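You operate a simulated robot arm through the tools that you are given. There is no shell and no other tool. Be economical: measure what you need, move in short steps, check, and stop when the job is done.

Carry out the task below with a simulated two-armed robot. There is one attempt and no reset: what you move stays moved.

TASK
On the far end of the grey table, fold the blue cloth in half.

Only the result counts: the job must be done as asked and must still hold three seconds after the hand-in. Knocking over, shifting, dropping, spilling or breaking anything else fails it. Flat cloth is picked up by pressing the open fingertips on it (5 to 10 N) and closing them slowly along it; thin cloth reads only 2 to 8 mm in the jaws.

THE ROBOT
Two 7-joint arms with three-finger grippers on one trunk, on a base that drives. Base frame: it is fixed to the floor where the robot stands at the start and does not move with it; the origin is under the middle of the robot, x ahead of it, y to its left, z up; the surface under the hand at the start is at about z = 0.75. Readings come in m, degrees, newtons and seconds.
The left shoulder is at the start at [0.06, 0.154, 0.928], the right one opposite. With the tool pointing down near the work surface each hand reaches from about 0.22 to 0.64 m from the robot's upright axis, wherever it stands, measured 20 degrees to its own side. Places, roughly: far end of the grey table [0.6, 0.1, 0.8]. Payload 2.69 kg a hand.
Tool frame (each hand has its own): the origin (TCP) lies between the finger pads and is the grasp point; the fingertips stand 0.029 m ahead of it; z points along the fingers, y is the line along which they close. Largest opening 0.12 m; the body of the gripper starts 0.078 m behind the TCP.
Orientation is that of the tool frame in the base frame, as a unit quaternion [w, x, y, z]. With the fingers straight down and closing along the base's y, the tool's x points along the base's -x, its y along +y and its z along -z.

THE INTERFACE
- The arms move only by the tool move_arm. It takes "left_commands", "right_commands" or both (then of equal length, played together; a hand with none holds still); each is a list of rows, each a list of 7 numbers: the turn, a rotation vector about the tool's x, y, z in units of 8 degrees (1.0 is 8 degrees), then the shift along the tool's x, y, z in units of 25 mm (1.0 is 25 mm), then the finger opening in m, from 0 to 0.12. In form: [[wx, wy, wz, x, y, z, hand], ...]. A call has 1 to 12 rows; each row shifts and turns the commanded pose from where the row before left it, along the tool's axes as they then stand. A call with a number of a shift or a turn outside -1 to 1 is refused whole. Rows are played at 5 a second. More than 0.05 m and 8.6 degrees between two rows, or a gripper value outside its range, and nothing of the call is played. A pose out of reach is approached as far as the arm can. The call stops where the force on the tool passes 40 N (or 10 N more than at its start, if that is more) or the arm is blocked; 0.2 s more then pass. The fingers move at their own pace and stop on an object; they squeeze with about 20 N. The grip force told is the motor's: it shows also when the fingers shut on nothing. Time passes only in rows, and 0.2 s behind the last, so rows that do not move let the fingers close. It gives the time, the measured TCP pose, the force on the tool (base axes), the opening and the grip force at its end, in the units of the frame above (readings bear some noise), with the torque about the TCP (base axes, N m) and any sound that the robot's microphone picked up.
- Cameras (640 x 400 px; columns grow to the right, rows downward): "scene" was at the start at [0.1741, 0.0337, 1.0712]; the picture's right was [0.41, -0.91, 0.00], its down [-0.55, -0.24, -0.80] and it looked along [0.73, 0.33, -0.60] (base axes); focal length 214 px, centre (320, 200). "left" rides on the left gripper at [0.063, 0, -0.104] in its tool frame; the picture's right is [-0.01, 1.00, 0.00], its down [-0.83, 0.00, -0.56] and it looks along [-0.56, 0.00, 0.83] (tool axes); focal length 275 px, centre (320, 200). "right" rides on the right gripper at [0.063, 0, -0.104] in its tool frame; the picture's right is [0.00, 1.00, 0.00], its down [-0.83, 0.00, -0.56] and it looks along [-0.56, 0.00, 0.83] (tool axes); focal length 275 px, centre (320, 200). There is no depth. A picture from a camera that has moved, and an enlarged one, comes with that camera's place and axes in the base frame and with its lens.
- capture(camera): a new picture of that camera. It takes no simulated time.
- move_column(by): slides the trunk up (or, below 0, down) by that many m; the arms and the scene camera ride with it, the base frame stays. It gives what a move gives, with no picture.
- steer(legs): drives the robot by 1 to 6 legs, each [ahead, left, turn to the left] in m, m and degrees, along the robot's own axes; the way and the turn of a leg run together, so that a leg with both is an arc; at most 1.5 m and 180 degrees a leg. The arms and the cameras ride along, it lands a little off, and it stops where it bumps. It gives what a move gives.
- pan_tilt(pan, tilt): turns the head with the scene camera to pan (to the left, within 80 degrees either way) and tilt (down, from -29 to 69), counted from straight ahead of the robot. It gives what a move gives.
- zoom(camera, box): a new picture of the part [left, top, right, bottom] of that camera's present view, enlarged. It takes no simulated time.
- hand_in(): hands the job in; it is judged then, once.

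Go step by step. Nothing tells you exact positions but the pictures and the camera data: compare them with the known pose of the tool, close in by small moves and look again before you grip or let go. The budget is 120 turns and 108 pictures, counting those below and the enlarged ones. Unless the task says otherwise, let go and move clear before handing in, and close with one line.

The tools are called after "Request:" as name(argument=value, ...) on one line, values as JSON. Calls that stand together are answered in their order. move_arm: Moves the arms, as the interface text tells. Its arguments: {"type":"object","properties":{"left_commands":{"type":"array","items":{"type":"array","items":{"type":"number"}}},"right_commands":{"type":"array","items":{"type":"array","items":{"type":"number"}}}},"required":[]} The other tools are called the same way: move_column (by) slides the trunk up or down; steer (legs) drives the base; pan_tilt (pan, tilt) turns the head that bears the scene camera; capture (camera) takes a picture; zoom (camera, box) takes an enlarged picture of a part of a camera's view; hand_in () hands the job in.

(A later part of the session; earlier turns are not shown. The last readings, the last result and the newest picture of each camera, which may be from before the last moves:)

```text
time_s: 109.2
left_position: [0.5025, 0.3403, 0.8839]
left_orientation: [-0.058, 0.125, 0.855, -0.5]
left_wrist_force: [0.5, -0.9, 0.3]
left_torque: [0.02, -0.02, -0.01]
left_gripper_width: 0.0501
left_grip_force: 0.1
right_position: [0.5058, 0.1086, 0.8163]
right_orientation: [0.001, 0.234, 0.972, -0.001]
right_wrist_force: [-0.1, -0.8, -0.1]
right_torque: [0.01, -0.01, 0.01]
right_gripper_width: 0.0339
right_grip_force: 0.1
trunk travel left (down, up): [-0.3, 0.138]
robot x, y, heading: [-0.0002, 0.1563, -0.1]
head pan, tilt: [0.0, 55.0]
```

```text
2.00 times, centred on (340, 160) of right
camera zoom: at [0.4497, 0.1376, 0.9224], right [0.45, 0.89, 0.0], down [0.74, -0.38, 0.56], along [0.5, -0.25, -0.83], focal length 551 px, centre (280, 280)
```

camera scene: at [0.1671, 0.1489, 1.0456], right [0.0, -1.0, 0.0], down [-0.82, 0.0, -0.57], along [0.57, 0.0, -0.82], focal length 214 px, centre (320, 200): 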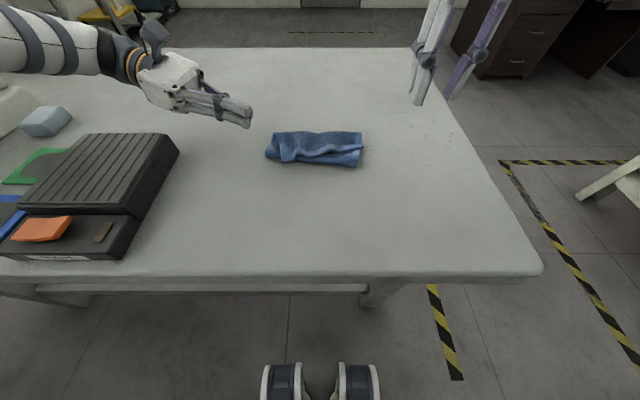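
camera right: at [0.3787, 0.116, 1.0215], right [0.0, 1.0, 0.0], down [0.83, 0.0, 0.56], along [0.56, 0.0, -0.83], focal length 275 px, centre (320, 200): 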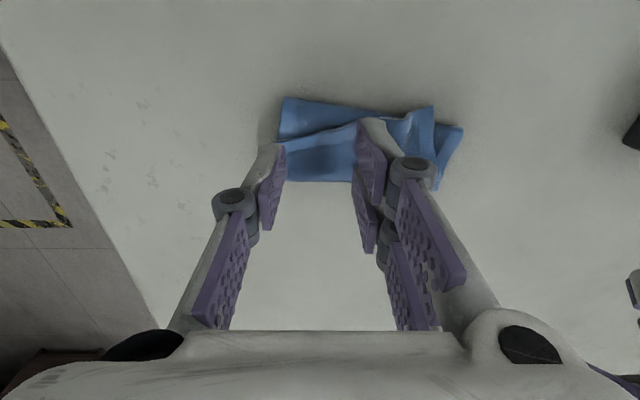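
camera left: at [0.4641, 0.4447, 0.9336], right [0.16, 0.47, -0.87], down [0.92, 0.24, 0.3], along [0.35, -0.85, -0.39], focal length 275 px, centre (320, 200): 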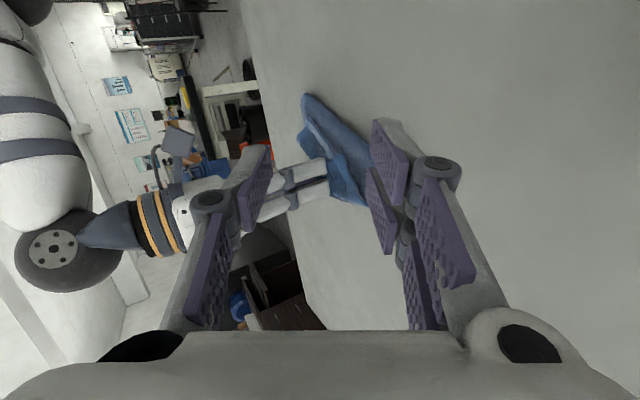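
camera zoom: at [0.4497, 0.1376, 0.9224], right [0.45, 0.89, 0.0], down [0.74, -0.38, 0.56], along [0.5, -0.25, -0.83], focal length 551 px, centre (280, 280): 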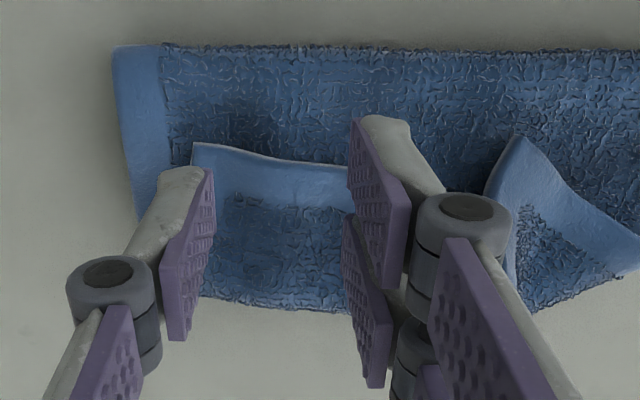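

Request:
move_arm(right_commands=[[0, 0, 0, 0.1, 0, 0.5, 0.036], [0, 0, 0, 0, 0, 0.5, 0.036], [0, 0, 0, 0, 0, 0.06, 0.036], [0, 0, 0, 0, 0, 0, 0.031], [0, 0, 0, 0, 0, 0, 0.026], [0, 0, 0, 0, 0, 0, 0.021], [0, 0, 0, 0, 0, 0, 0.016], [0, 0, 0, 0, 0, 0, 0.011], [0, 0, 0, 0, 0, 0, 0.006], [0, 0, 0, 0, 0, 0, 0.0], [0, 0, 0, 0, 0, 0, 0.0]])

Request:
zoom(camera="scene", box=[235, 90, 395, 190])

```text
time_s: 111.6
left_position: [0.5014, 0.3396, 0.8833]
left_orientation: [-0.057, 0.125, 0.855, -0.5]
left_wrist_force: [-1.2, -0.2, -0.3]
left_torque: [0.05, 0.03, 0.02]
left_gripper_width: 0.0501
left_grip_force: 0.0
right_position: [0.5048, 0.1115, 0.7891]
right_orientation: [0.0, 0.234, 0.972, 0.0]
right_wrist_force: [0.1, 0.0, 1.3]
right_torque: [-0.01, -0.02, -0.01]
right_gripper_width: 0.0072
right_grip_force: 19.6
trunk travel left (down, up): [-0.3, 0.138]
robot x, y, heading: [-0.0017, 0.1506, 0.2]
head pan, tilt: [0.0, 55.0]
```

```text
4.00 times, centred on (315, 140) of scene
camera zoom: at [0.1669, 0.1489, 1.0456], right [0.0, -1.0, 0.0], down [-0.82, 0.0, -0.57], along [0.57, 0.0, -0.82], focal length 858 px, centre (340, 440)
```

zoom: 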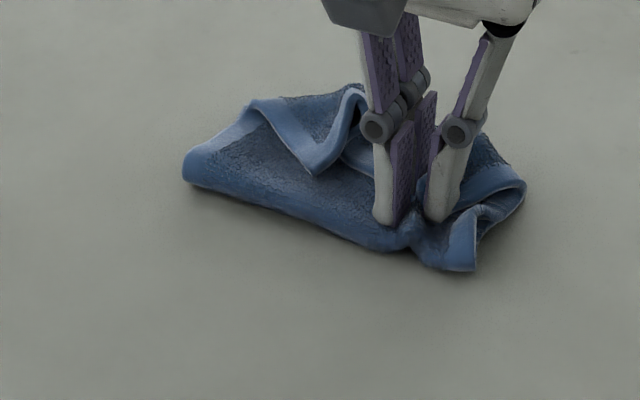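

Same again. The standing ridge at the hem's middle is the only part that grips as a single layer, but flipping it needs more forward room. So I'll first drag the whole cloth back toward the robot by its fold at the left end, which also squares it up.

Request:
move_arm(right_commands=[[0, 0, 0, 0, 0, 0, 0.034], [0, 0, 0, 0, 0, -1, 0.034], [0, 0, 0, 0, 0, -1, 0.034], [0, 0, 0, 0.178, 0.905, 0, 0.034], [0, 0, 0, 0.178, 0.905, 0, 0.034], [0, 0, 0, 0.178, 0.905, 0, 0.034], [0, 0, 0, 0.178, 0.905, 0, 0.034], [0, 0, 0, 0, 0, 1, 0.034], [0, 0, 0, 0, 0, 0.6, 0.034]])

Request:
capture(camera="right")

```text
time_s: 113.6
left_position: [0.5023, 0.3405, 0.8851]
left_orientation: [-0.058, 0.124, 0.855, -0.5]
left_wrist_force: [-0.2, -0.2, 0.0]
left_torque: [0.01, 0.0, 0.01]
left_gripper_width: 0.0498
left_grip_force: 0.1
right_position: [0.53, 0.1997, 0.7994]
right_orientation: [0.001, 0.234, 0.972, 0.0]
right_wrist_force: [-0.2, -0.1, 0.0]
right_torque: [-0.01, -0.01, 0.02]
right_gripper_width: 0.034
right_grip_force: 0.0
trunk travel left (down, up): [-0.3, 0.138]
robot x, y, heading: [-0.0008, 0.1513, 0.1]
head pan, tilt: [0.0, 55.0]
```

```text
29 pictures are left
camera right: at [0.4738, 0.2283, 0.9057], right [0.45, 0.89, 0.0], down [0.74, -0.38, 0.56], along [0.5, -0.25, -0.83], focal length 275 px, centre (320, 200)
```

right: 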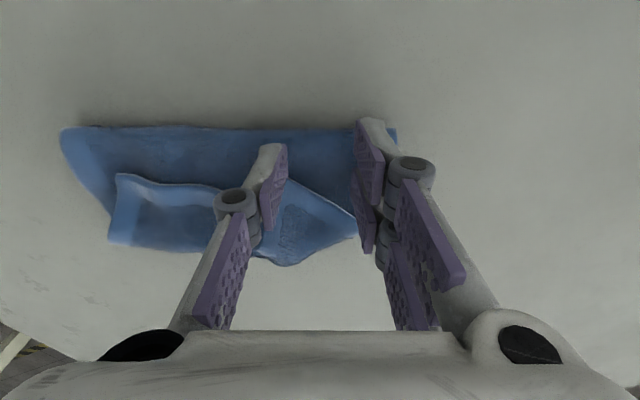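

The fingers are over the exposed fold at the left, clear of the hem. I'll pinch it and drag back.

Request:
move_arm(right_commands=[[0, 0, 0, 0, 0, 0.4, 0.034], [0, 0, 0, 0, 0, 0.14, 0.034], [0, 0, 0, 0, 0, 0, 0.029], [0, 0, 0, 0, 0, 0, 0.024], [0, 0, 0, 0, 0, 0, 0.019], [0, 0, 0, 0, 0, 0, 0.014], [0, 0, 0, 0, 0, 0, 0.009], [0, 0, 0, 0, 0, 0, 0.004], [0, 0, 0, 0, 0, 0, 0.0], [0, 0, 0, 0, 0, 0, 0.0]])

```text
time_s: 115.8
left_position: [0.5008, 0.339, 0.8839]
left_orientation: [-0.058, 0.125, 0.855, -0.5]
left_wrist_force: [0.0, -0.1, 0.3]
left_torque: [-0.01, 0.02, 0.01]
left_gripper_width: 0.0502
left_grip_force: 0.0
right_position: [0.5291, 0.1996, 0.7866]
right_orientation: [0.001, 0.234, 0.972, 0.0]
right_wrist_force: [0.0, -0.3, 1.3]
right_torque: [-0.03, 0.01, 0.03]
right_gripper_width: 0.006
right_grip_force: 19.5
trunk travel left (down, up): [-0.3, 0.138]
robot x, y, heading: [-0.0034, 0.1478, 0.4]
head pan, tilt: [0.0, 55.0]
```

Request:
move_arm(right_commands=[[0, 0, 0, 0, 0, -0.15, 0.0], [0, 0, -0.85, 0.784, -0.4, 0, 0.0], [0, 0, -0.85, 0.827, -0.3, 0, 0.0], [0, 0, -0.85, 0.857, -0.2, 0, 0.0], [0, 0, -0.85, 0.873, -0.107, 0, 0.0], [0, 0, 0, 0.88, 0, 0, 0.0], [0, 0, 0, 0.88, 0, 0, 0.0], [0, 0, 0, 0, 0, 0.1, 0.0], [0, 0, 0, 0, 0, 0, 0.034], [0, 0, 0, 0, 0, -1, 0.034], [0, 0, 0, 0, 0, -1, 0.034]])

Request:
zoom(camera="scene", box=[235, 110, 395, 210])

```text
time_s: 118.2
left_position: [0.5027, 0.3404, 0.8845]
left_orientation: [-0.058, 0.125, 0.855, -0.499]
left_wrist_force: [0.5, 0.1, 0.3]
left_torque: [-0.02, 0.0, 0.0]
left_gripper_width: 0.0498
left_grip_force: 0.1
right_position: [0.3967, 0.1992, 0.8384]
right_orientation: [0.0, -0.001, 1.0, 0.0]
right_wrist_force: [0.3, 0.6, -0.7]
right_torque: [-0.01, 0.01, 0.03]
right_gripper_width: 0.0341
right_grip_force: 0.2
trunk travel left (down, up): [-0.3, 0.138]
robot x, y, heading: [-0.0003, 0.1499, -0.1]
head pan, tilt: [0.0, 55.0]
```

```text
4.00 times, centred on (315, 160) of scene
camera zoom: at [0.1672, 0.1489, 1.046], right [0.0, -1.0, 0.0], down [-0.82, 0.0, -0.58], along [0.58, 0.0, -0.82], focal length 858 px, centre (340, 360)
```

zoom: 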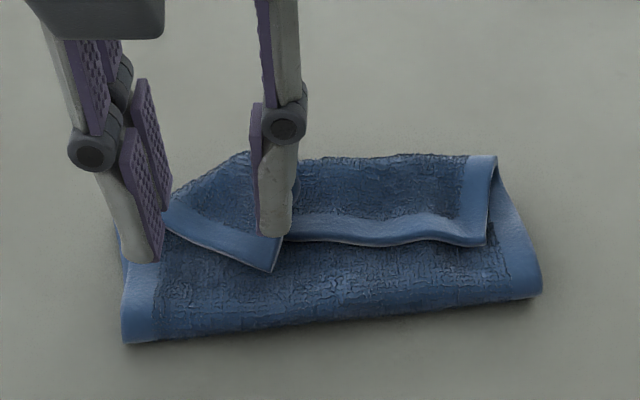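

The cloth is square again and close in: the fold line is at x ≈ 0.38–0.41 and there's room to flip forward. I'll raise the right hand and look at the hem.

Request:
move_arm(right_commands=[[0, 0, 0, 0, -0.8, -0.6, 0.034], [0, 0, 0, 0, -0.8, -0.6, 0.034]])

Request:
capture(camera="right")

Request:
zoom(camera="scene", box=[255, 130, 375, 205])

```text
time_s: 118.8
left_position: [0.5018, 0.3402, 0.8835]
left_orientation: [-0.057, 0.125, 0.855, -0.5]
left_wrist_force: [-0.1, 0.8, -0.2]
left_torque: [-0.02, -0.01, 0.0]
left_gripper_width: 0.0501
left_grip_force: 0.0
right_position: [0.3968, 0.1591, 0.8682]
right_orientation: [0.001, 0.0, 1.0, 0.001]
right_wrist_force: [-0.2, 0.0, 0.8]
right_torque: [0.0, 0.02, 0.0]
right_gripper_width: 0.0337
right_grip_force: 0.2
trunk travel left (down, up): [-0.3, 0.138]
robot x, y, heading: [-0.0, 0.1462, -0.0]
head pan, tilt: [0.0, 55.0]
```

```text
27 pictures are left
camera right: at [0.3353, 0.1584, 0.9744], right [-0.01, 1.0, 0.0], down [0.83, 0.0, 0.56], along [0.56, 0.0, -0.83], focal length 275 px, centre (320, 200)
```

right: 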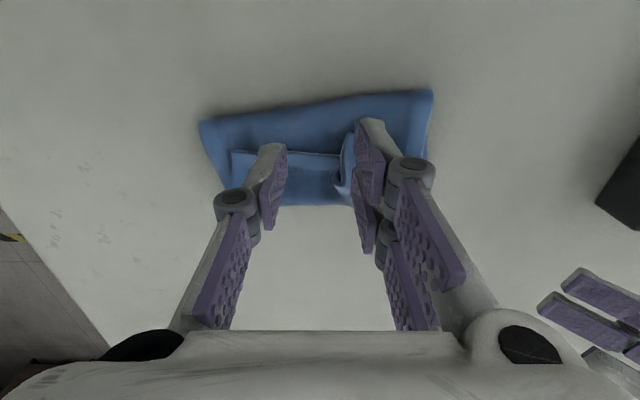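

```text
5.33 times, centred on (315, 168) of scene
camera zoom: at [0.1669, 0.1487, 1.0456], right [0.0, -1.0, 0.0], down [-0.82, 0.0, -0.57], along [0.57, 0.0, -0.82], focal length 1144 px, centre (347, 373)
```

zoom: 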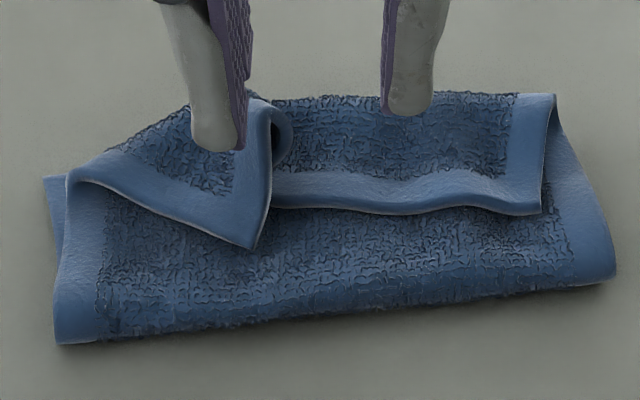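

A loop of the hem stands up near (0.451, 0.174). I'll straddle it and pinch without pressing down.

Request:
move_arm(right_commands=[[0, 0, 0, -1, 0.26, 0, 0.036], [0, 0, 0, -1, 0.26, 0, 0.036], [0, 0, 0, -0.12, 0, 1, 0.036], [0, 0, 0, 0, 0, 1, 0.036], [0, 0, 0, 0, 0, 0.85, 0.036], [0, 0, 0, 0, 0, 0, 0.03], [0, 0, 0, 0, 0, 0, 0.024], [0, 0, 0, 0, 0, 0, 0.018], [0, 0, 0, 0, 0, 0, 0.012], [0, 0, 0, 0, 0, 0, 0.006], [0, 0, 0, 0, 0, 0, 0.0], [0, 0, 0, 0, 0, 0, 0.0]])

Request:
zoom(camera="scene", box=[255, 130, 375, 205])

```text
time_s: 121.4
left_position: [0.5017, 0.3403, 0.8828]
left_orientation: [-0.057, 0.125, 0.855, -0.5]
left_wrist_force: [-0.6, 0.3, 0.2]
left_torque: [-0.01, 0.03, 0.03]
left_gripper_width: 0.0501
left_grip_force: 0.1
right_position: [0.452, 0.1724, 0.7968]
right_orientation: [0.0, -0.001, 1.0, 0.0]
right_wrist_force: [0.2, 0.2, 0.7]
right_torque: [0.01, -0.01, -0.01]
right_gripper_width: 0.0045
right_grip_force: 19.9
trunk travel left (down, up): [-0.3, 0.138]
robot x, y, heading: [-0.0001, 0.1481, 0.0]
head pan, tilt: [0.0, 55.0]
```

```text
5.33 times, centred on (315, 168) of scene
camera zoom: at [0.1669, 0.1489, 1.0456], right [0.0, -1.0, 0.0], down [-0.82, 0.0, -0.57], along [0.57, 0.0, -0.82], focal length 1144 px, centre (347, 373)
```

zoom: 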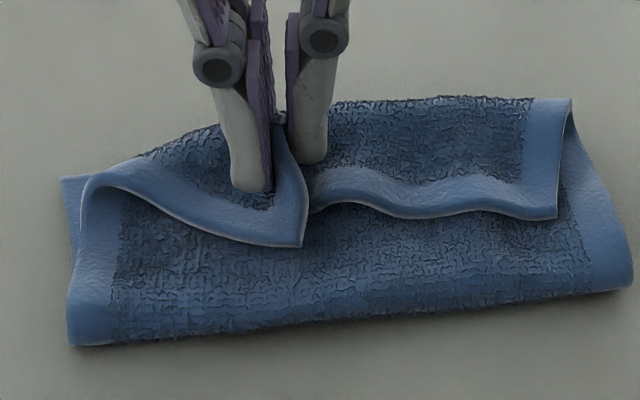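

Gripped again at 4.5 mm. I'll carry it up and well forward so the whole hem flips over.

Request:
move_arm(right_commands=[[0, 0, 0, 0, 0, -1, 0.0], [0, 0, 0, -0.4, 0, -1, 0.0], [0, 0, 0, -0.8, -0.1, -0.8, 0.0], [0, 0, 0, -0.9, -0.1, 0, 0.0], [0, 0, 0, -0.9, -0.1, 0, 0.0], [0, 0, 0, -0.9, -0.1, 0.5, 0.0], [0, 0, 0, -0.3, 0, 1, 0.0], [0, 0, 0, 0, 0, 0.6, 0.0]])

Request:
zoom(camera="scene", box=[235, 105, 395, 205])

```text
time_s: 123.2
left_position: [0.502, 0.3405, 0.884]
left_orientation: [-0.057, 0.125, 0.855, -0.5]
left_wrist_force: [-0.7, 0.2, 0.5]
left_torque: [-0.02, -0.01, -0.01]
left_gripper_width: 0.0499
left_grip_force: 0.0
right_position: [0.5568, 0.1631, 0.814]
right_orientation: [0.001, -0.001, 1.0, 0.0]
right_wrist_force: [0.3, 0.4, -0.6]
right_torque: [-0.01, 0.01, -0.01]
right_gripper_width: 0.0044
right_grip_force: 20.1
trunk travel left (down, up): [-0.3, 0.138]
robot x, y, heading: [-0.0044, 0.1505, 0.0]
head pan, tilt: [0.0, 55.0]
```

```text
4.00 times, centred on (315, 155) of scene
camera zoom: at [0.1669, 0.1489, 1.0457], right [0.0, -1.0, 0.0], down [-0.82, 0.0, -0.57], along [0.57, 0.0, -0.82], focal length 858 px, centre (340, 380)
```

zoom: 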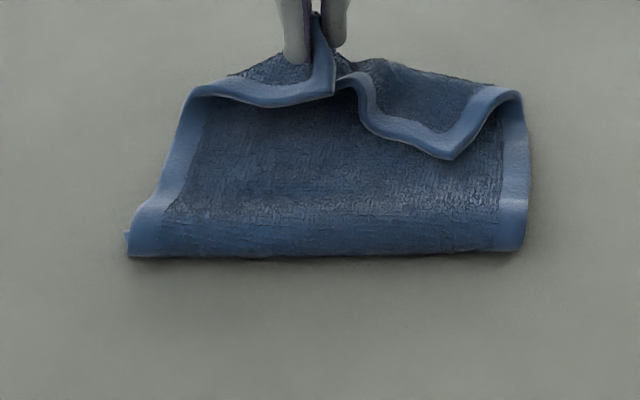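

Much better: the left corner is nearly flipped and only the right corner is still folded back. I'll lay it down, release, and look from above.

Request:
move_arm(right_commands=[[0, 0, 0, 0, 0, 0.6, 0.0], [0, 0, 0, 0, 0, 0, 0.012], [0, 0, 0, 0, 0, 0, 0.024], [0, 0, 0, 0, 0, -0.8, 0.024], [0, 0, 0, 0, 0, -1, 0.034], [0, 0, 0, 1, -1, -1, 0.034], [0, 0, 0, 1, -1, 0, 0.034], [0, 0, 0, 1, -0.6, 0, 0.034]])

Request:
capture(camera="right")

Request:
zoom(camera="scene", box=[235, 105, 395, 205])

```text
time_s: 125.0
left_position: [0.5006, 0.3412, 0.8846]
left_orientation: [-0.057, 0.125, 0.855, -0.5]
left_wrist_force: [-0.1, -0.1, -0.5]
left_torque: [0.01, -0.01, 0.02]
left_gripper_width: 0.05
left_grip_force: 0.0
right_position: [0.481, 0.099, 0.8693]
right_orientation: [0.002, 0.0, 1.0, 0.001]
right_wrist_force: [-1.1, 0.3, 0.4]
right_torque: [-0.01, 0.0, 0.01]
right_gripper_width: 0.0338
right_grip_force: 0.0
trunk travel left (down, up): [-0.3, 0.138]
robot x, y, heading: [-0.0063, 0.153, 0.0]
head pan, tilt: [0.0, 55.0]
```

```text
23 pictures are left
camera right: at [0.4186, 0.0977, 0.9753], right [-0.01, 1.0, 0.0], down [0.83, 0.0, 0.56], along [0.56, 0.0, -0.83], focal length 275 px, centre (320, 200)
```

right: 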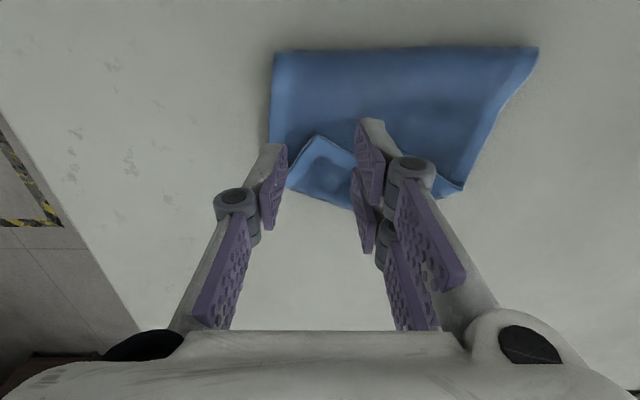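

```text
4.00 times, centred on (315, 155) of scene
camera zoom: at [0.1667, 0.1487, 1.0457], right [0.0, -1.0, 0.0], down [-0.82, 0.0, -0.57], along [0.57, 0.0, -0.82], focal length 858 px, centre (340, 380)
```

zoom: 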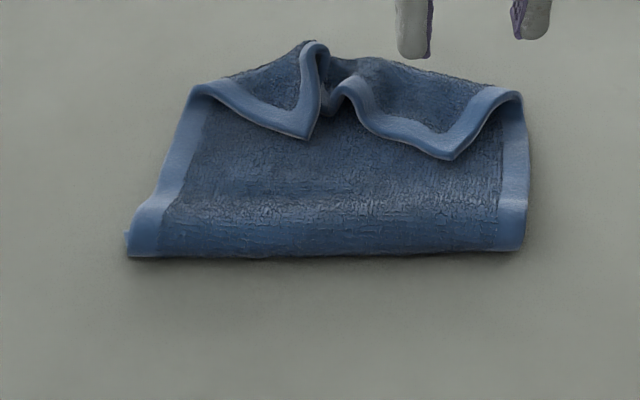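

The remaining tail is two small corner triangles and a standing crest near (0.519, 0.144). I'll pinch that crest and carry it forward and right to about (0.575, 0.10), which should flip the right corner.

Request:
move_arm(right_commands=[[0, 0, 0, -0.72, 0.88, 0, 0.034], [0, 0, 0, -0.72, 0.88, 0, 0.034], [0, 0, 0, 0, 0, 1, 0.034], [0, 0, 0, 0, 0, 1, 0.034], [0, 0, 0, 0, 0, 0.9, 0.034], [0, 0, 0, 0, 0, 0, 0.028], [0, 0, 0, 0, 0, 0, 0.022], [0, 0, 0, 0, 0, 0, 0.016], [0, 0, 0, 0, 0, 0, 0.01], [0, 0, 0, 0, 0, 0, 0.005], [0, 0, 0, 0, 0, 0, 0.0], [0, 0, 0, 0, 0, 0, 0.0]])

Request:
zoom(camera="scene", box=[235, 105, 395, 205])

```text
time_s: 127.6
left_position: [0.5015, 0.341, 0.8837]
left_orientation: [-0.058, 0.125, 0.855, -0.5]
left_wrist_force: [-0.3, -0.4, 0.3]
left_torque: [0.01, 0.03, 0.02]
left_gripper_width: 0.0499
left_grip_force: 0.0
right_position: [0.5176, 0.142, 0.7967]
right_orientation: [0.001, -0.001, 1.0, -0.001]
right_wrist_force: [0.2, -1.0, -0.7]
right_torque: [0.01, 0.0, 0.01]
right_gripper_width: 0.0
right_grip_force: 20.5
trunk travel left (down, up): [-0.3, 0.138]
robot x, y, heading: [0.0002, 0.1509, -0.1]
head pan, tilt: [0.0, 55.0]
```

```text
4.00 times, centred on (315, 155) of scene
camera zoom: at [0.1669, 0.1489, 1.0456], right [0.0, -1.0, 0.0], down [-0.82, 0.0, -0.57], along [0.57, 0.0, -0.82], focal length 858 px, centre (340, 380)
```

zoom: 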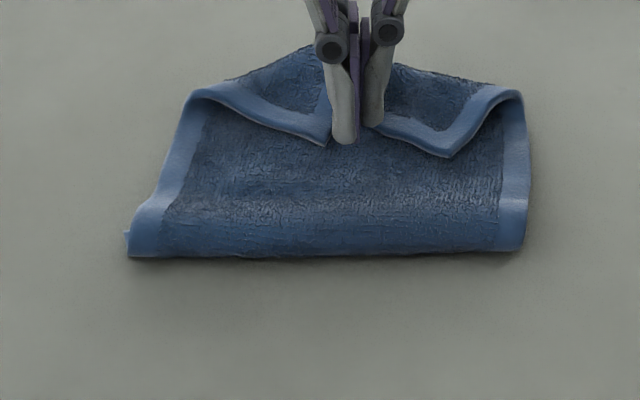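

I was about 1.5 cm short in x. I'll lift, reopen, move forward and close again.

Request:
move_arm(right_commands=[[0, 0, 0, 0, 0, -1, 0.034], [0, 0, 0, -0.64, 0.12, 0, 0.034], [0, 0, 0, 0, 0, 1.0, 0.034], [0, 0, 0, 0, 0, 0.1, 0.028], [0, 0, 0, 0, 0, 0, 0.022], [0, 0, 0, 0, 0, 0, 0.016], [0, 0, 0, 0, 0, 0, 0.01], [0, 0, 0, 0, 0, 0, 0.005], [0, 0, 0, 0, 0, 0, 0.0], [0, 0, 0, 0, 0, 0, 0.0]])

```text
time_s: 129.8
left_position: [0.5028, 0.3411, 0.8833]
left_orientation: [-0.058, 0.125, 0.855, -0.5]
left_wrist_force: [0.5, -0.2, 1.0]
left_torque: [-0.04, 0.03, 0.01]
left_gripper_width: 0.0499
left_grip_force: 0.1
right_position: [0.5329, 0.1453, 0.795]
right_orientation: [0.001, -0.001, 1.0, 0.001]
right_wrist_force: [-0.5, 0.3, -0.2]
right_torque: [0.0, -0.02, 0.07]
right_gripper_width: 0.0054
right_grip_force: 19.9
trunk travel left (down, up): [-0.3, 0.138]
robot x, y, heading: [0.003, 0.151, 0.2]
head pan, tilt: [0.0, 55.0]
```

Gripped at 5.4 mm. I'll carry it forward and right.

Request:
move_arm(right_commands=[[0, 0, 0, 0, 0, -1, 0.0], [0, 0, 0, -0.2, -0.3, -0.6, 0.0], [0, 0, 0, -0.6, -0.5, 0, 0.0], [0, 0, 0, -0.6, -0.5, 0, 0.0], [0, 0, 0, -0.6, -0.5, 0.4, 0.0], [0, 0, 0, 0, -0.2, 0.9, 0.0]])

Request:
zoom(camera="scene", box=[235, 105, 395, 205])

```text
time_s: 131.2
left_position: [0.5021, 0.3415, 0.8838]
left_orientation: [-0.057, 0.125, 0.856, -0.499]
left_wrist_force: [-0.1, 0.9, -1.2]
left_torque: [0.03, 0.0, -0.01]
left_gripper_width: 0.05
left_grip_force: 0.1
right_position: [0.5851, 0.0964, 0.802]
right_orientation: [0.001, -0.001, 1.0, 0.0]
right_wrist_force: [0.2, -0.1, 0.5]
right_torque: [-0.01, 0.0, 0.03]
right_gripper_width: 0.0048
right_grip_force: 19.9
trunk travel left (down, up): [-0.3, 0.138]
robot x, y, heading: [0.0006, 0.1499, 0.1]
head pan, tilt: [0.0, 55.0]
```

```text
4.00 times, centred on (315, 155) of scene
camera zoom: at [0.1669, 0.1488, 1.0456], right [0.0, -1.0, 0.0], down [-0.82, 0.0, -0.57], along [0.57, 0.0, -0.82], focal length 858 px, centre (340, 380)
```

zoom: 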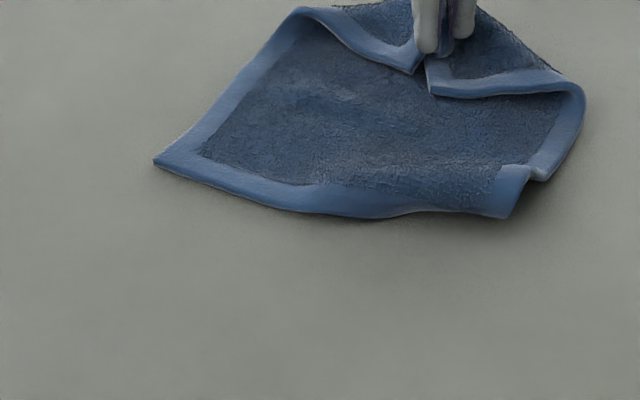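

The pull unrolled the bottom layer, so the cloth is now nearly flat: near edge from (0.503, 0.242) to (0.465, 0.068), with its far corners already turned toward me. Folding the far edge toward the robot now goes with those flaps. I'll carry the held hem back to the near edge's middle.

Request:
move_arm(right_commands=[[0, 0, 0, 0, 0, -1, 0.0], [0, 0, 0, 0.3, 0.2, -1, 0.0], [0, 0, 0, 0.8, 0.4, -0.4, 0.0], [0, 0, 0, 0.8, 0.4, 0, 0.0], [0, 0, 0, 0.8, 0.4, 0, 0.0], [0, 0, 0, 0.8, 0.4, 0.6, 0.0], [0, 0, 0, 0.6, 0.3, 0.9, 0.0], [0, 0, 0, 0, 0, 0.6, 0.0]])

Request:
zoom(camera="scene", box=[235, 85, 395, 185])

```text
time_s: 133.0
left_position: [0.502, 0.3414, 0.884]
left_orientation: [-0.057, 0.125, 0.855, -0.499]
left_wrist_force: [-0.3, 0.3, 1.0]
left_torque: [0.05, 0.02, 0.0]
left_gripper_width: 0.0499
left_grip_force: 0.1
right_position: [0.4831, 0.1484, 0.8085]
right_orientation: [0.002, -0.001, 1.0, 0.0]
right_wrist_force: [0.1, 0.2, -0.8]
right_torque: [-0.01, 0.03, 0.01]
right_gripper_width: 0.0054
right_grip_force: 20.1
trunk travel left (down, up): [-0.3, 0.138]
robot x, y, heading: [-0.0, 0.1517, -0.0]
head pan, tilt: [0.0, 55.0]
```

```text
4.00 times, centred on (315, 135) of scene
camera zoom: at [0.167, 0.1488, 1.0456], right [0.0, -1.0, 0.0], down [-0.82, 0.0, -0.57], along [0.57, 0.0, -0.82], focal length 858 px, centre (340, 460)
```

zoom: 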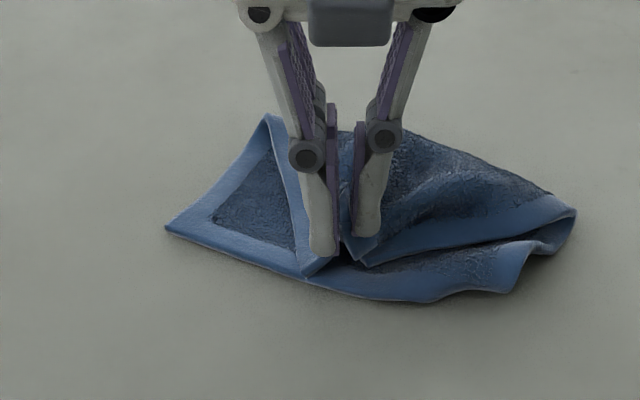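

The far half is now folded toward me, but its two corners are bunched at the centre. I'll set it down, release, and see how far it springs out.

Request:
move_arm(right_commands=[[0, 0, 0, 0, 0, 0.5, 0.0], [0, 0, 0, 0, 0, 0, 0.012], [0, 0, 0, 0, 0, 0, 0.03], [0, 0, 0, 0, 0, -1, 0.03], [0, 0, 0, 0, 0, -1, 0.034], [0, 0, 0, 0.6, 0, -1, 0.034], [0, 0, 0, 1, 0, 0, 0.034], [0, 0, 0, 1, 0, 0, 0.034], [0, 0, 0, 0, 0, 0, 0.034]])

Request:
capture(camera="right")

Request:
zoom(camera="scene", box=[235, 85, 395, 185])

```text
time_s: 135.0
left_position: [0.5019, 0.3404, 0.8853]
left_orientation: [-0.058, 0.125, 0.855, -0.5]
left_wrist_force: [0.3, -0.2, 0.5]
left_torque: [0.0, 0.02, 0.01]
left_gripper_width: 0.0501
left_grip_force: 0.2
right_position: [0.4154, 0.148, 0.8705]
right_orientation: [0.001, 0.0, 1.0, -0.001]
right_wrist_force: [-0.3, 0.0, 0.0]
right_torque: [0.01, -0.01, -0.02]
right_gripper_width: 0.0341
right_grip_force: 0.0
trunk travel left (down, up): [-0.3, 0.138]
robot x, y, heading: [0.0007, 0.1506, 0.0]
head pan, tilt: [0.0, 55.0]
```

```text
18 pictures are left
camera right: at [0.3523, 0.1467, 0.9762], right [-0.01, 1.0, 0.0], down [0.83, 0.0, 0.56], along [0.56, 0.0, -0.83], focal length 275 px, centre (320, 200)
```

right: 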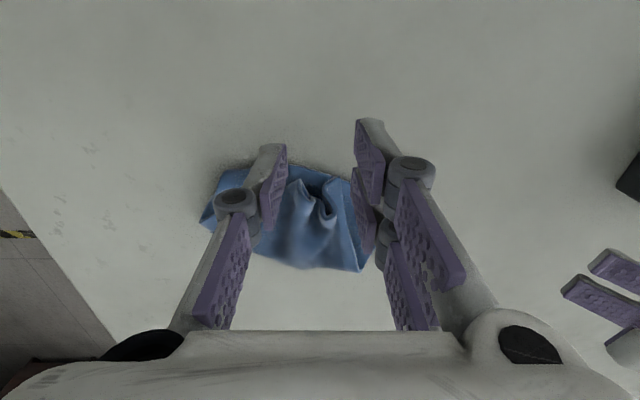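

```text
4.00 times, centred on (315, 135) of scene
camera zoom: at [0.167, 0.1489, 1.0456], right [0.0, -1.0, 0.0], down [-0.82, 0.0, -0.57], along [0.57, 0.0, -0.82], focal length 858 px, centre (340, 460)
```

zoom: 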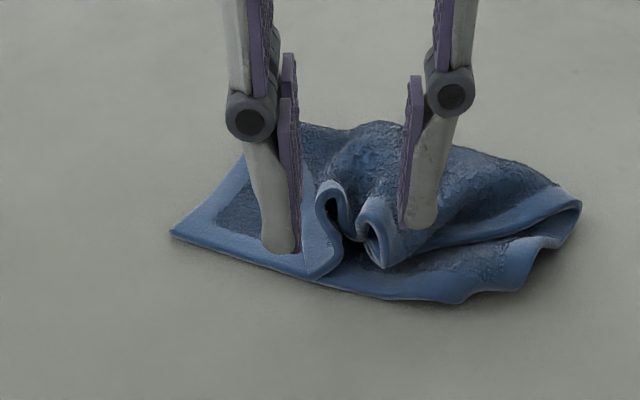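

The corners sprang up into two small standing hem loops near (0.496, 0.155) and (0.486, 0.132). I'll take the left loop first and pull it out to the left, toward the near-left corner.

Request:
move_arm(right_commands=[[0, 0, 0, -0.8, 0.09, 0, 0.024], [0, 0, 0, -0.8, 0.09, 0, 0.024], [0, 0, 0, -0.8, 0.09, 0, 0.024], [0, 0, 0, -0.8, 0.09, 0, 0.024], [0, 0, 0, 0, 0, 1, 0.024], [0, 0, 0, 0, 0, 1, 0.024], [0, 0, 0, 0, 0, 0.95, 0.024], [0, 0, 0, 0, 0, 0, 0.016], [0, 0, 0, 0, 0, 0, 0.01], [0, 0, 0, 0, 0, 0, 0.004], [0, 0, 0, 0, 0, 0, 0.0], [0, 0, 0, 0, 0, 0, 0.0]])

Request:
zoom(camera="scene", box=[235, 85, 395, 185])

```text
time_s: 137.6
left_position: [0.5023, 0.3412, 0.8845]
left_orientation: [-0.057, 0.125, 0.855, -0.5]
left_wrist_force: [-0.8, -0.3, -0.6]
left_torque: [0.05, -0.01, -0.02]
left_gripper_width: 0.05
left_grip_force: 0.1
right_position: [0.4963, 0.1558, 0.7973]
right_orientation: [0.002, -0.001, 1.0, 0.0]
right_wrist_force: [0.2, -0.4, 0.2]
right_torque: [0.04, -0.02, -0.01]
right_gripper_width: 0.0047
right_grip_force: 20.3
trunk travel left (down, up): [-0.3, 0.138]
robot x, y, heading: [-0.0011, 0.1497, -0.0]
head pan, tilt: [0.0, 55.0]
```

```text
4.00 times, centred on (315, 135) of scene
camera zoom: at [0.1669, 0.1489, 1.0456], right [0.0, -1.0, 0.0], down [-0.82, 0.0, -0.57], along [0.57, 0.0, -0.82], focal length 858 px, centre (340, 460)
```

zoom: 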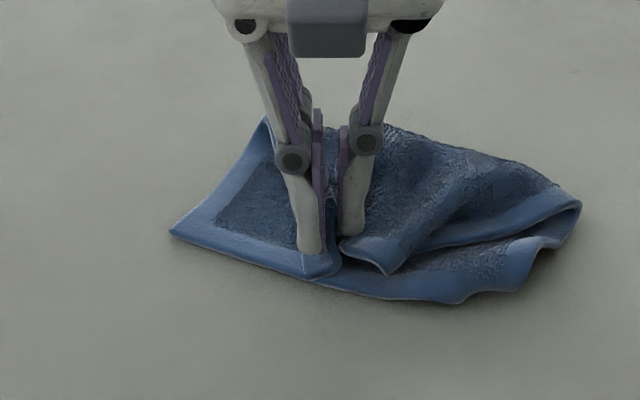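

Gripped at 4.7 mm. I'll lift slightly, pull left to about y = 0.217, lower and release.

Request:
move_arm(right_commands=[[0, 0, 0, 0, 0, -0.9, 0.0], [0, 0, 0, -0.1, 0.8, -0.1, 0.0], [0, 0, 0, -0.1, 0.8, 0, 0.0], [0, 0, 0, 0, 0.8, 0.4, 0.0], [0, 0, 0, 0, 0.1, 0.7, 0.0], [0, 0, 0, 0, 0, 0, 0.012], [0, 0, 0, 0, 0, 0, 0.024], [0, 0, 0, 0, 0, -1, 0.024], [0, 0, 0, 0, -0.4, -1, 0.024], [0, 0, 0, 0.8, -1, -1, 0.024], [0, 0, 0, 1, -1, 0, 0.024], [0, 0, 0, 1, -1, 0, 0.024]])

Request:
zoom(camera="scene", box=[235, 85, 395, 185])

```text
time_s: 140.2
left_position: [0.5019, 0.3408, 0.885]
left_orientation: [-0.058, 0.124, 0.855, -0.5]
left_wrist_force: [-0.2, 0.7, -0.5]
left_torque: [-0.03, 0.03, 0.01]
left_gripper_width: 0.0499
left_grip_force: 0.1
right_position: [0.4303, 0.1344, 0.8706]
right_orientation: [0.002, -0.001, 1.0, 0.001]
right_wrist_force: [-0.5, -1.2, -0.3]
right_torque: [0.0, 0.0, 0.04]
right_gripper_width: 0.024
right_grip_force: 0.0
trunk travel left (down, up): [-0.3, 0.138]
robot x, y, heading: [-0.0011, 0.1497, -0.3]
head pan, tilt: [0.0, 55.0]
```

```text
4.00 times, centred on (315, 135) of scene
camera zoom: at [0.1668, 0.1485, 1.0457], right [0.0, -1.0, 0.0], down [-0.82, 0.0, -0.57], along [0.57, 0.0, -0.82], focal length 858 px, centre (340, 460)
```

zoom: 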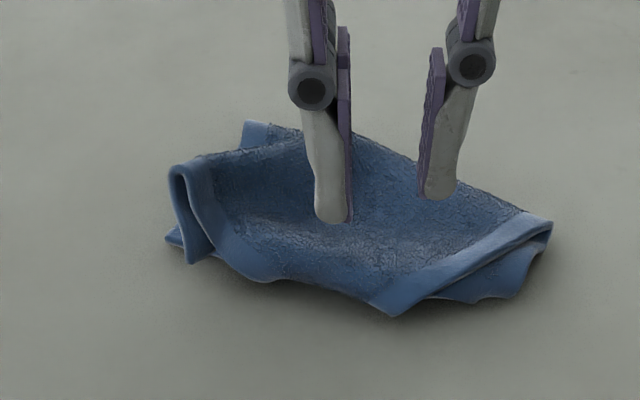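

Very good: the left corner is in place. The right corner, at about (0.45, 0.123), overhangs the near edge onto bare table, so I can pinch it there as a single layer and pull it right to (0.465, 0.065).

Request:
move_arm(right_commands=[[0, 0, 0, -0.62, -0.08, 0, 0.03], [0, 0, 0, -0.6, -0.08, 0, 0.03], [0, 0, 0, 0, 0, 1, 0.03], [0, 0, 0, 0, 0, 1, 0.03], [0, 0, 0, 0, 0, 1, 0.03], [0, 0, 0, 0, 0, 0.4, 0.03], [0, 0, 0, 0, 0, 0.14, 0.03], [0, 0, 0, 0, 0, 0, 0.03]])

Request:
zoom(camera="right", box=[180, 60, 500, 260])

```text
time_s: 142.0
left_position: [0.5009, 0.341, 0.8854]
left_orientation: [-0.057, 0.125, 0.855, -0.5]
left_wrist_force: [-0.5, 0.0, -0.7]
left_torque: [0.02, 0.01, -0.03]
left_gripper_width: 0.0502
left_grip_force: 0.0
right_position: [0.4616, 0.1312, 0.7832]
right_orientation: [0.003, -0.001, 1.0, 0.001]
right_wrist_force: [1.0, 3.4, 21.7]
right_torque: [0.29, -0.33, 0.03]
right_gripper_width: 0.0311
right_grip_force: 0.1
trunk travel left (down, up): [-0.3, 0.138]
robot x, y, heading: [-0.0011, 0.1513, 0.1]
head pan, tilt: [0.0, 55.0]
```

```text
2.00 times, centred on (340, 160) of right
camera zoom: at [0.3983, 0.13, 0.8884], right [-0.01, 1.0, 0.0], down [0.83, 0.0, 0.56], along [0.56, 0.0, -0.83], focal length 551 px, centre (280, 280)
```

zoom: 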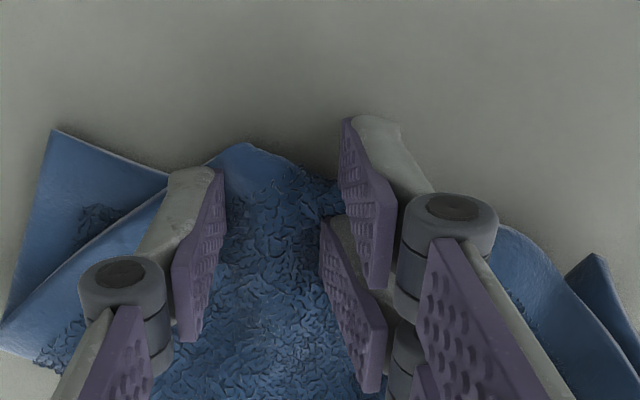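

Request:
move_arm(right_commands=[[0, 0, 0, 0.1, -0.1, -0.07, 0.03], [0, 0, 0, 0, 0, 0, 0.026], [0, 0, 0, 0, 0, 0, 0.022], [0, 0, 0, 0, 0, 0, 0.018], [0, 0, 0, 0, 0, 0, 0.014], [0, 0, 0, 0, 0, 0, 0.01], [0, 0, 0, 0, 0, 0, 0.006], [0, 0, 0, 0, 0, 0, 0.0], [0, 0, 0, 0, 0, 0, 0.0], [0, 0, 0, 0, 0, 0, 0.0]])

Request:
zoom(camera="scene", box=[235, 85, 395, 185])

```text
time_s: 144.2
left_position: [0.5015, 0.3391, 0.8844]
left_orientation: [-0.056, 0.125, 0.855, -0.5]
left_wrist_force: [0.5, -0.4, -0.7]
left_torque: [0.0, -0.01, -0.03]
left_gripper_width: 0.0503
left_grip_force: 0.0
right_position: [0.4576, 0.1274, 0.7837]
right_orientation: [0.001, 0.0, 1.0, 0.0]
right_wrist_force: [0.0, 0.4, 11.6]
right_torque: [0.1, -0.16, 0.06]
right_gripper_width: 0.0074
right_grip_force: 19.9
trunk travel left (down, up): [-0.3, 0.138]
robot x, y, heading: [0.0011, 0.1511, 0.2]
head pan, tilt: [0.0, 55.0]
```

```text
4.00 times, centred on (315, 135) of scene
camera zoom: at [0.1662, 0.1489, 1.0458], right [0.0, -1.0, 0.0], down [-0.82, 0.0, -0.57], along [0.57, 0.0, -0.82], focal length 858 px, centre (340, 460)
```

zoom: 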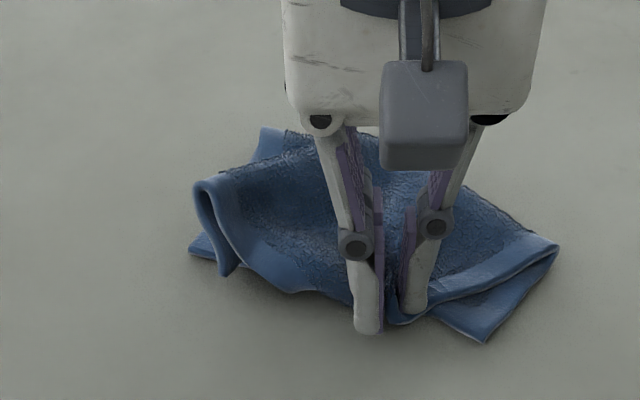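

Request:
move_arm(right_commands=[[0, 0, 0, 0, 0, -0.8, 0.0], [0, 0, 0, -0.1, -0.4, -0.4, 0.0]])

Request:
zoom(camera="scene", box=[235, 85, 395, 185])

```text
time_s: 144.8
left_position: [0.5016, 0.3417, 0.8841]
left_orientation: [-0.057, 0.125, 0.855, -0.501]
left_wrist_force: [0.1, 0.0, -0.3]
left_torque: [0.03, -0.02, -0.01]
left_gripper_width: 0.05
left_grip_force: 0.1
right_position: [0.4604, 0.118, 0.8128]
right_orientation: [-0.001, -0.001, 1.0, 0.0]
right_wrist_force: [0.0, 0.6, -0.1]
right_torque: [0.06, 0.03, 0.01]
right_gripper_width: 0.0068
right_grip_force: 20.7
trunk travel left (down, up): [-0.3, 0.138]
robot x, y, heading: [0.0, 0.1455, 0.1]
head pan, tilt: [0.0, 55.0]
```

```text
4.00 times, centred on (315, 135) of scene
camera zoom: at [0.167, 0.1487, 1.0456], right [0.0, -1.0, 0.0], down [-0.82, 0.0, -0.57], along [0.57, 0.0, -0.82], focal length 858 px, centre (340, 460)
```

zoom: 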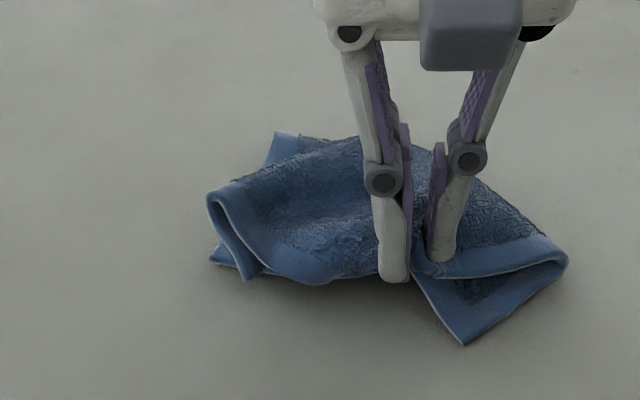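

The near edge of the lower layer came up too. I'll put it back, release, and look again.

Request:
move_arm(right_commands=[[0, 0, 0, 0.1, 0.4, 0.4, 0.0], [0, 0, 0, 0, 0, 0.7, 0.0], [0, 0, 0, 0, 0, 0, 0.014], [0, 0, 0, 0, 0, 0, 0.03], [0, 0, 0, 0, 0, -1, 0.03], [0, 0, 0, 0.5, 0, -1, 0.03], [0, 0, 0, 1, 0, 0, 0.03]])

Request:
zoom(camera="right", box=[160, 60, 480, 260])

```text
time_s: 146.4
left_position: [0.5018, 0.3402, 0.8843]
left_orientation: [-0.057, 0.125, 0.855, -0.5]
left_wrist_force: [-0.7, -0.4, 0.4]
left_torque: [-0.02, 0.01, 0.0]
left_gripper_width: 0.0501
left_grip_force: 0.0
right_position: [0.4209, 0.1271, 0.8385]
right_orientation: [0.0, -0.001, 1.0, 0.0]
right_wrist_force: [-0.5, 0.4, -0.9]
right_torque: [-0.01, 0.02, -0.01]
right_gripper_width: 0.03
right_grip_force: 0.1
trunk travel left (down, up): [-0.3, 0.138]
robot x, y, heading: [0.0021, 0.1502, 0.0]
head pan, tilt: [0.0, 55.0]
```

```text
2.00 times, centred on (320, 160) of right
camera zoom: at [0.3577, 0.1265, 0.9426], right [-0.01, 1.0, 0.0], down [0.83, 0.01, 0.56], along [0.56, 0.0, -0.83], focal length 551 px, centre (320, 280)
```

zoom: 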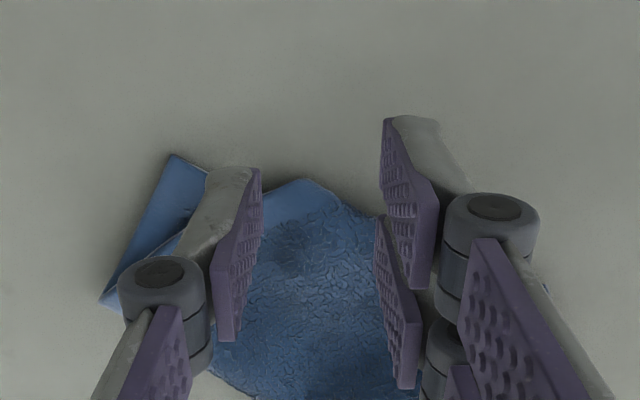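

The top layer's corner is at about (0.439, 0.121), and the lower edge there starts near x ≈ 0.448. I'll pinch right on the corner tip at x = 0.437.

Request:
move_arm(right_commands=[[0, 0, 0, -0.64, -0.16, 0.5, 0.026], [0, 0, 0, 0, 0, 0.8, 0.026], [0, 0, 0, 0, 0, 0.75, 0.026], [0, 0, 0, 0, 0, 0.2, 0.026], [0, 0, 0, 0, 0, 0, 0.022], [0, 0, 0, 0, 0, 0, 0.018], [0, 0, 0, 0, 0, 0, 0.014], [0, 0, 0, 0, 0, 0, 0.01], [0, 0, 0, 0, 0, 0, 0.006], [0, 0, 0, 0, 0, 0, 0.0], [0, 0, 0, 0, 0, 0, 0.0], [0, 0, 0, 0, 0, 0, 0.0]])

```text
time_s: 149.0
left_position: [0.5007, 0.3406, 0.8852]
left_orientation: [-0.057, 0.124, 0.855, -0.5]
left_wrist_force: [-0.4, -0.9, -0.5]
left_torque: [0.03, 0.0, 0.03]
left_gripper_width: 0.05
left_grip_force: 0.1
right_position: [0.4361, 0.1238, 0.7815]
right_orientation: [0.002, -0.001, 1.0, 0.001]
right_wrist_force: [2.2, 3.5, 20.9]
right_torque: [0.15, -0.41, 0.09]
right_gripper_width: 0.005
right_grip_force: 20.1
trunk travel left (down, up): [-0.3, 0.138]
robot x, y, heading: [0.0044, 0.1527, -0.1]
head pan, tilt: [0.0, 55.0]
```

5 mm, so a single layer. I'll lift and carry it right, to just inside the lower near-right corner at (0.430, 0.075).

Request:
move_arm(right_commands=[[0, 0, 0, 0, 0, -0.9, 0.0], [0, 0, 0, -0.05, -0.8, -0.3, 0.0], [0, 0, 0, -0.05, -0.8, 0.2, 0.0], [0, 0, 0, 0, -0.2, 0.4, 0.0]])

Request:
zoom(camera="scene", box=[235, 90, 395, 190])

```text
time_s: 150.0
left_position: [0.5016, 0.3406, 0.8846]
left_orientation: [-0.058, 0.124, 0.856, -0.499]
left_wrist_force: [-0.2, 0.2, -0.3]
left_torque: [-0.02, 0.0, 0.02]
left_gripper_width: 0.0501
left_grip_force: 0.1
right_position: [0.4401, 0.0791, 0.7943]
right_orientation: [0.001, -0.001, 1.0, 0.0]
right_wrist_force: [0.0, 1.0, -0.1]
right_torque: [-0.03, 0.02, 0.02]
right_gripper_width: 0.0044
right_grip_force: 20.4
trunk travel left (down, up): [-0.3, 0.138]
robot x, y, heading: [-0.002, 0.1518, 0.2]
head pan, tilt: [0.0, 55.0]
```

```text
4.00 times, centred on (315, 140) of scene
camera zoom: at [0.167, 0.1489, 1.0456], right [0.0, -1.0, 0.0], down [-0.82, 0.0, -0.57], along [0.57, 0.0, -0.82], focal length 858 px, centre (340, 440)
```

zoom: 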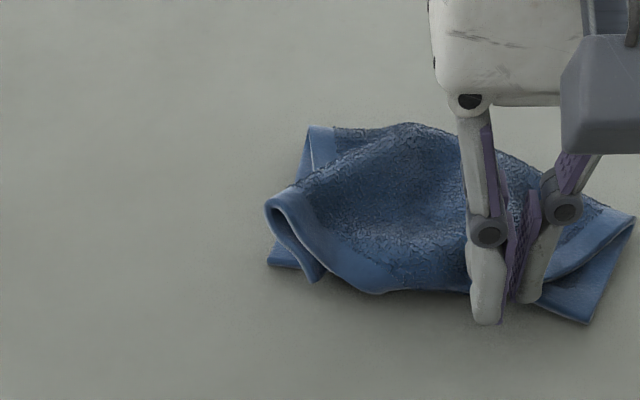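

The pull dragged the whole cloth to the right by friction. I'll pin the lower layer with the left hand's closed tips at its exposed far-left part, about (0.557, 0.163), and then continue the pull.

Request:
move_arm(left_commands=[[0, 0, 0, -0.656, -0.038, 0.98, 0.0], [0, 0, 0, -0.656, -0.038, 0.98, 0.0], [0, 0, 0, -0.656, -0.038, 0.98, 0.0], [0, 0, 0, -0.656, -0.038, 0.98, 0.0], [0, 0, 0, -0.656, -0.038, 0.98, 0.0], [0, 0, 0, -0.656, -0.038, 0.98, 0.0], [0, 0, 0, 0.02, 0.608, 0.345, 0.0]])

Request:
zoom(camera="scene", box=[235, 90, 395, 190])

```text
time_s: 151.6
left_position: [0.563, 0.1873, 0.8005]
left_orientation: [-0.058, 0.125, 0.855, -0.5]
left_wrist_force: [0.7, -0.7, 0.2]
left_torque: [0.01, 0.01, -0.01]
left_gripper_width: 0.0001
left_grip_force: 19.8
right_position: [0.4401, 0.0793, 0.795]
right_orientation: [0.001, 0.0, 1.0, 0.001]
right_wrist_force: [0.8, -0.1, 0.1]
right_torque: [-0.04, -0.01, 0.02]
right_gripper_width: 0.0043
right_grip_force: 20.0
trunk travel left (down, up): [-0.3, 0.138]
robot x, y, heading: [0.0037, 0.1487, -0.3]
head pan, tilt: [0.0, 55.0]
```

```text
4.00 times, centred on (315, 140) of scene
camera zoom: at [0.167, 0.149, 1.0456], right [0.0, -1.0, 0.0], down [-0.82, 0.0, -0.57], along [0.57, 0.0, -0.82], focal length 858 px, centre (340, 440)
```

zoom: 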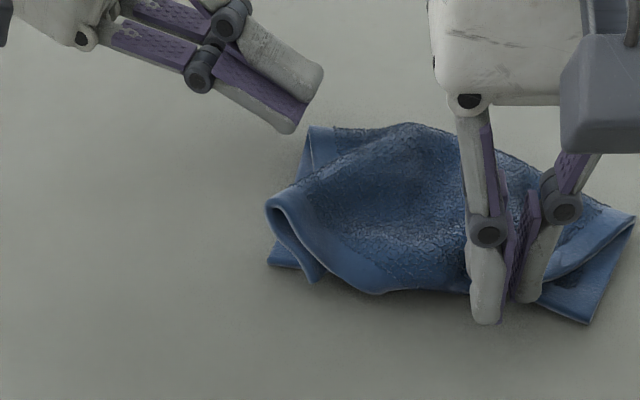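

Request:
move_arm(left_commands=[[0, 0, 0, 0, 0.44, 0.36, 0.0], [0, 0, 0, 0, 0.25, 0.2, 0.0], [0, 0, 0, 0, 0, 0, 0.0]])

```text
time_s: 152.4
left_position: [0.562, 0.1836, 0.7793]
left_orientation: [-0.057, 0.125, 0.855, -0.499]
left_wrist_force: [0.4, -0.6, 0.0]
left_torque: [-0.01, 0.01, 0.01]
left_gripper_width: 0.0
left_grip_force: 20.2
right_position: [0.441, 0.0783, 0.7951]
right_orientation: [0.001, -0.001, 1.0, -0.001]
right_wrist_force: [0.1, 0.3, 0.2]
right_torque: [-0.03, -0.04, 0.05]
right_gripper_width: 0.0046
right_grip_force: 19.9
trunk travel left (down, up): [-0.3, 0.138]
robot x, y, heading: [-0.0, 0.1493, 0.1]
head pan, tilt: [0.0, 55.0]
```

Still no contact, so I'll go down a little more until it presses.

Request:
move_arm(left_commands=[[0, 0, 0, 0, 0.1, 0.08, 0.0], [0, 0, 0, 0, 0.1, 0.08, 0.0], [0, 0, 0, 0, 0, 0, 0.0]])

Request:
zoom(camera="scene", box=[235, 90, 395, 190])

```text
time_s: 153.2
left_position: [0.5622, 0.1837, 0.7729]
left_orientation: [-0.055, 0.126, 0.855, -0.5]
left_wrist_force: [1.4, 2.3, 11.6]
left_torque: [-0.1, 0.09, -0.01]
left_gripper_width: 0.0
left_grip_force: 20.6
right_position: [0.4399, 0.0789, 0.796]
right_orientation: [0.001, -0.001, 1.0, -0.001]
right_wrist_force: [0.9, 0.2, -0.7]
right_torque: [-0.05, 0.02, 0.02]
right_gripper_width: 0.0048
right_grip_force: 20.4
trunk travel left (down, up): [-0.3, 0.138]
robot x, y, heading: [0.0006, 0.1476, 0.2]
head pan, tilt: [0.0, 55.0]
```

```text
4.00 times, centred on (315, 140) of scene
camera zoom: at [0.1663, 0.1491, 1.0458], right [0.0, -1.0, 0.0], down [-0.82, 0.0, -0.57], along [0.57, 0.0, -0.82], focal length 858 px, centre (340, 440)
```

zoom: 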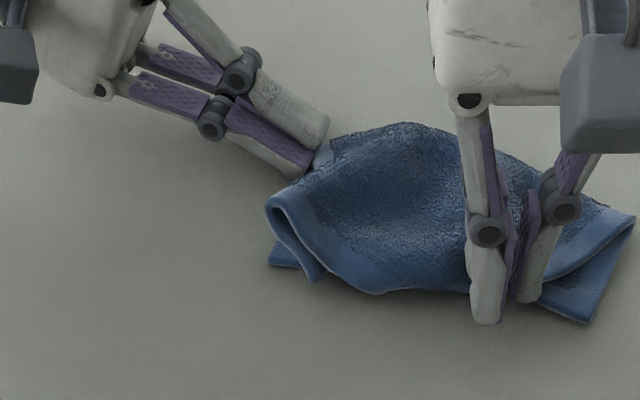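

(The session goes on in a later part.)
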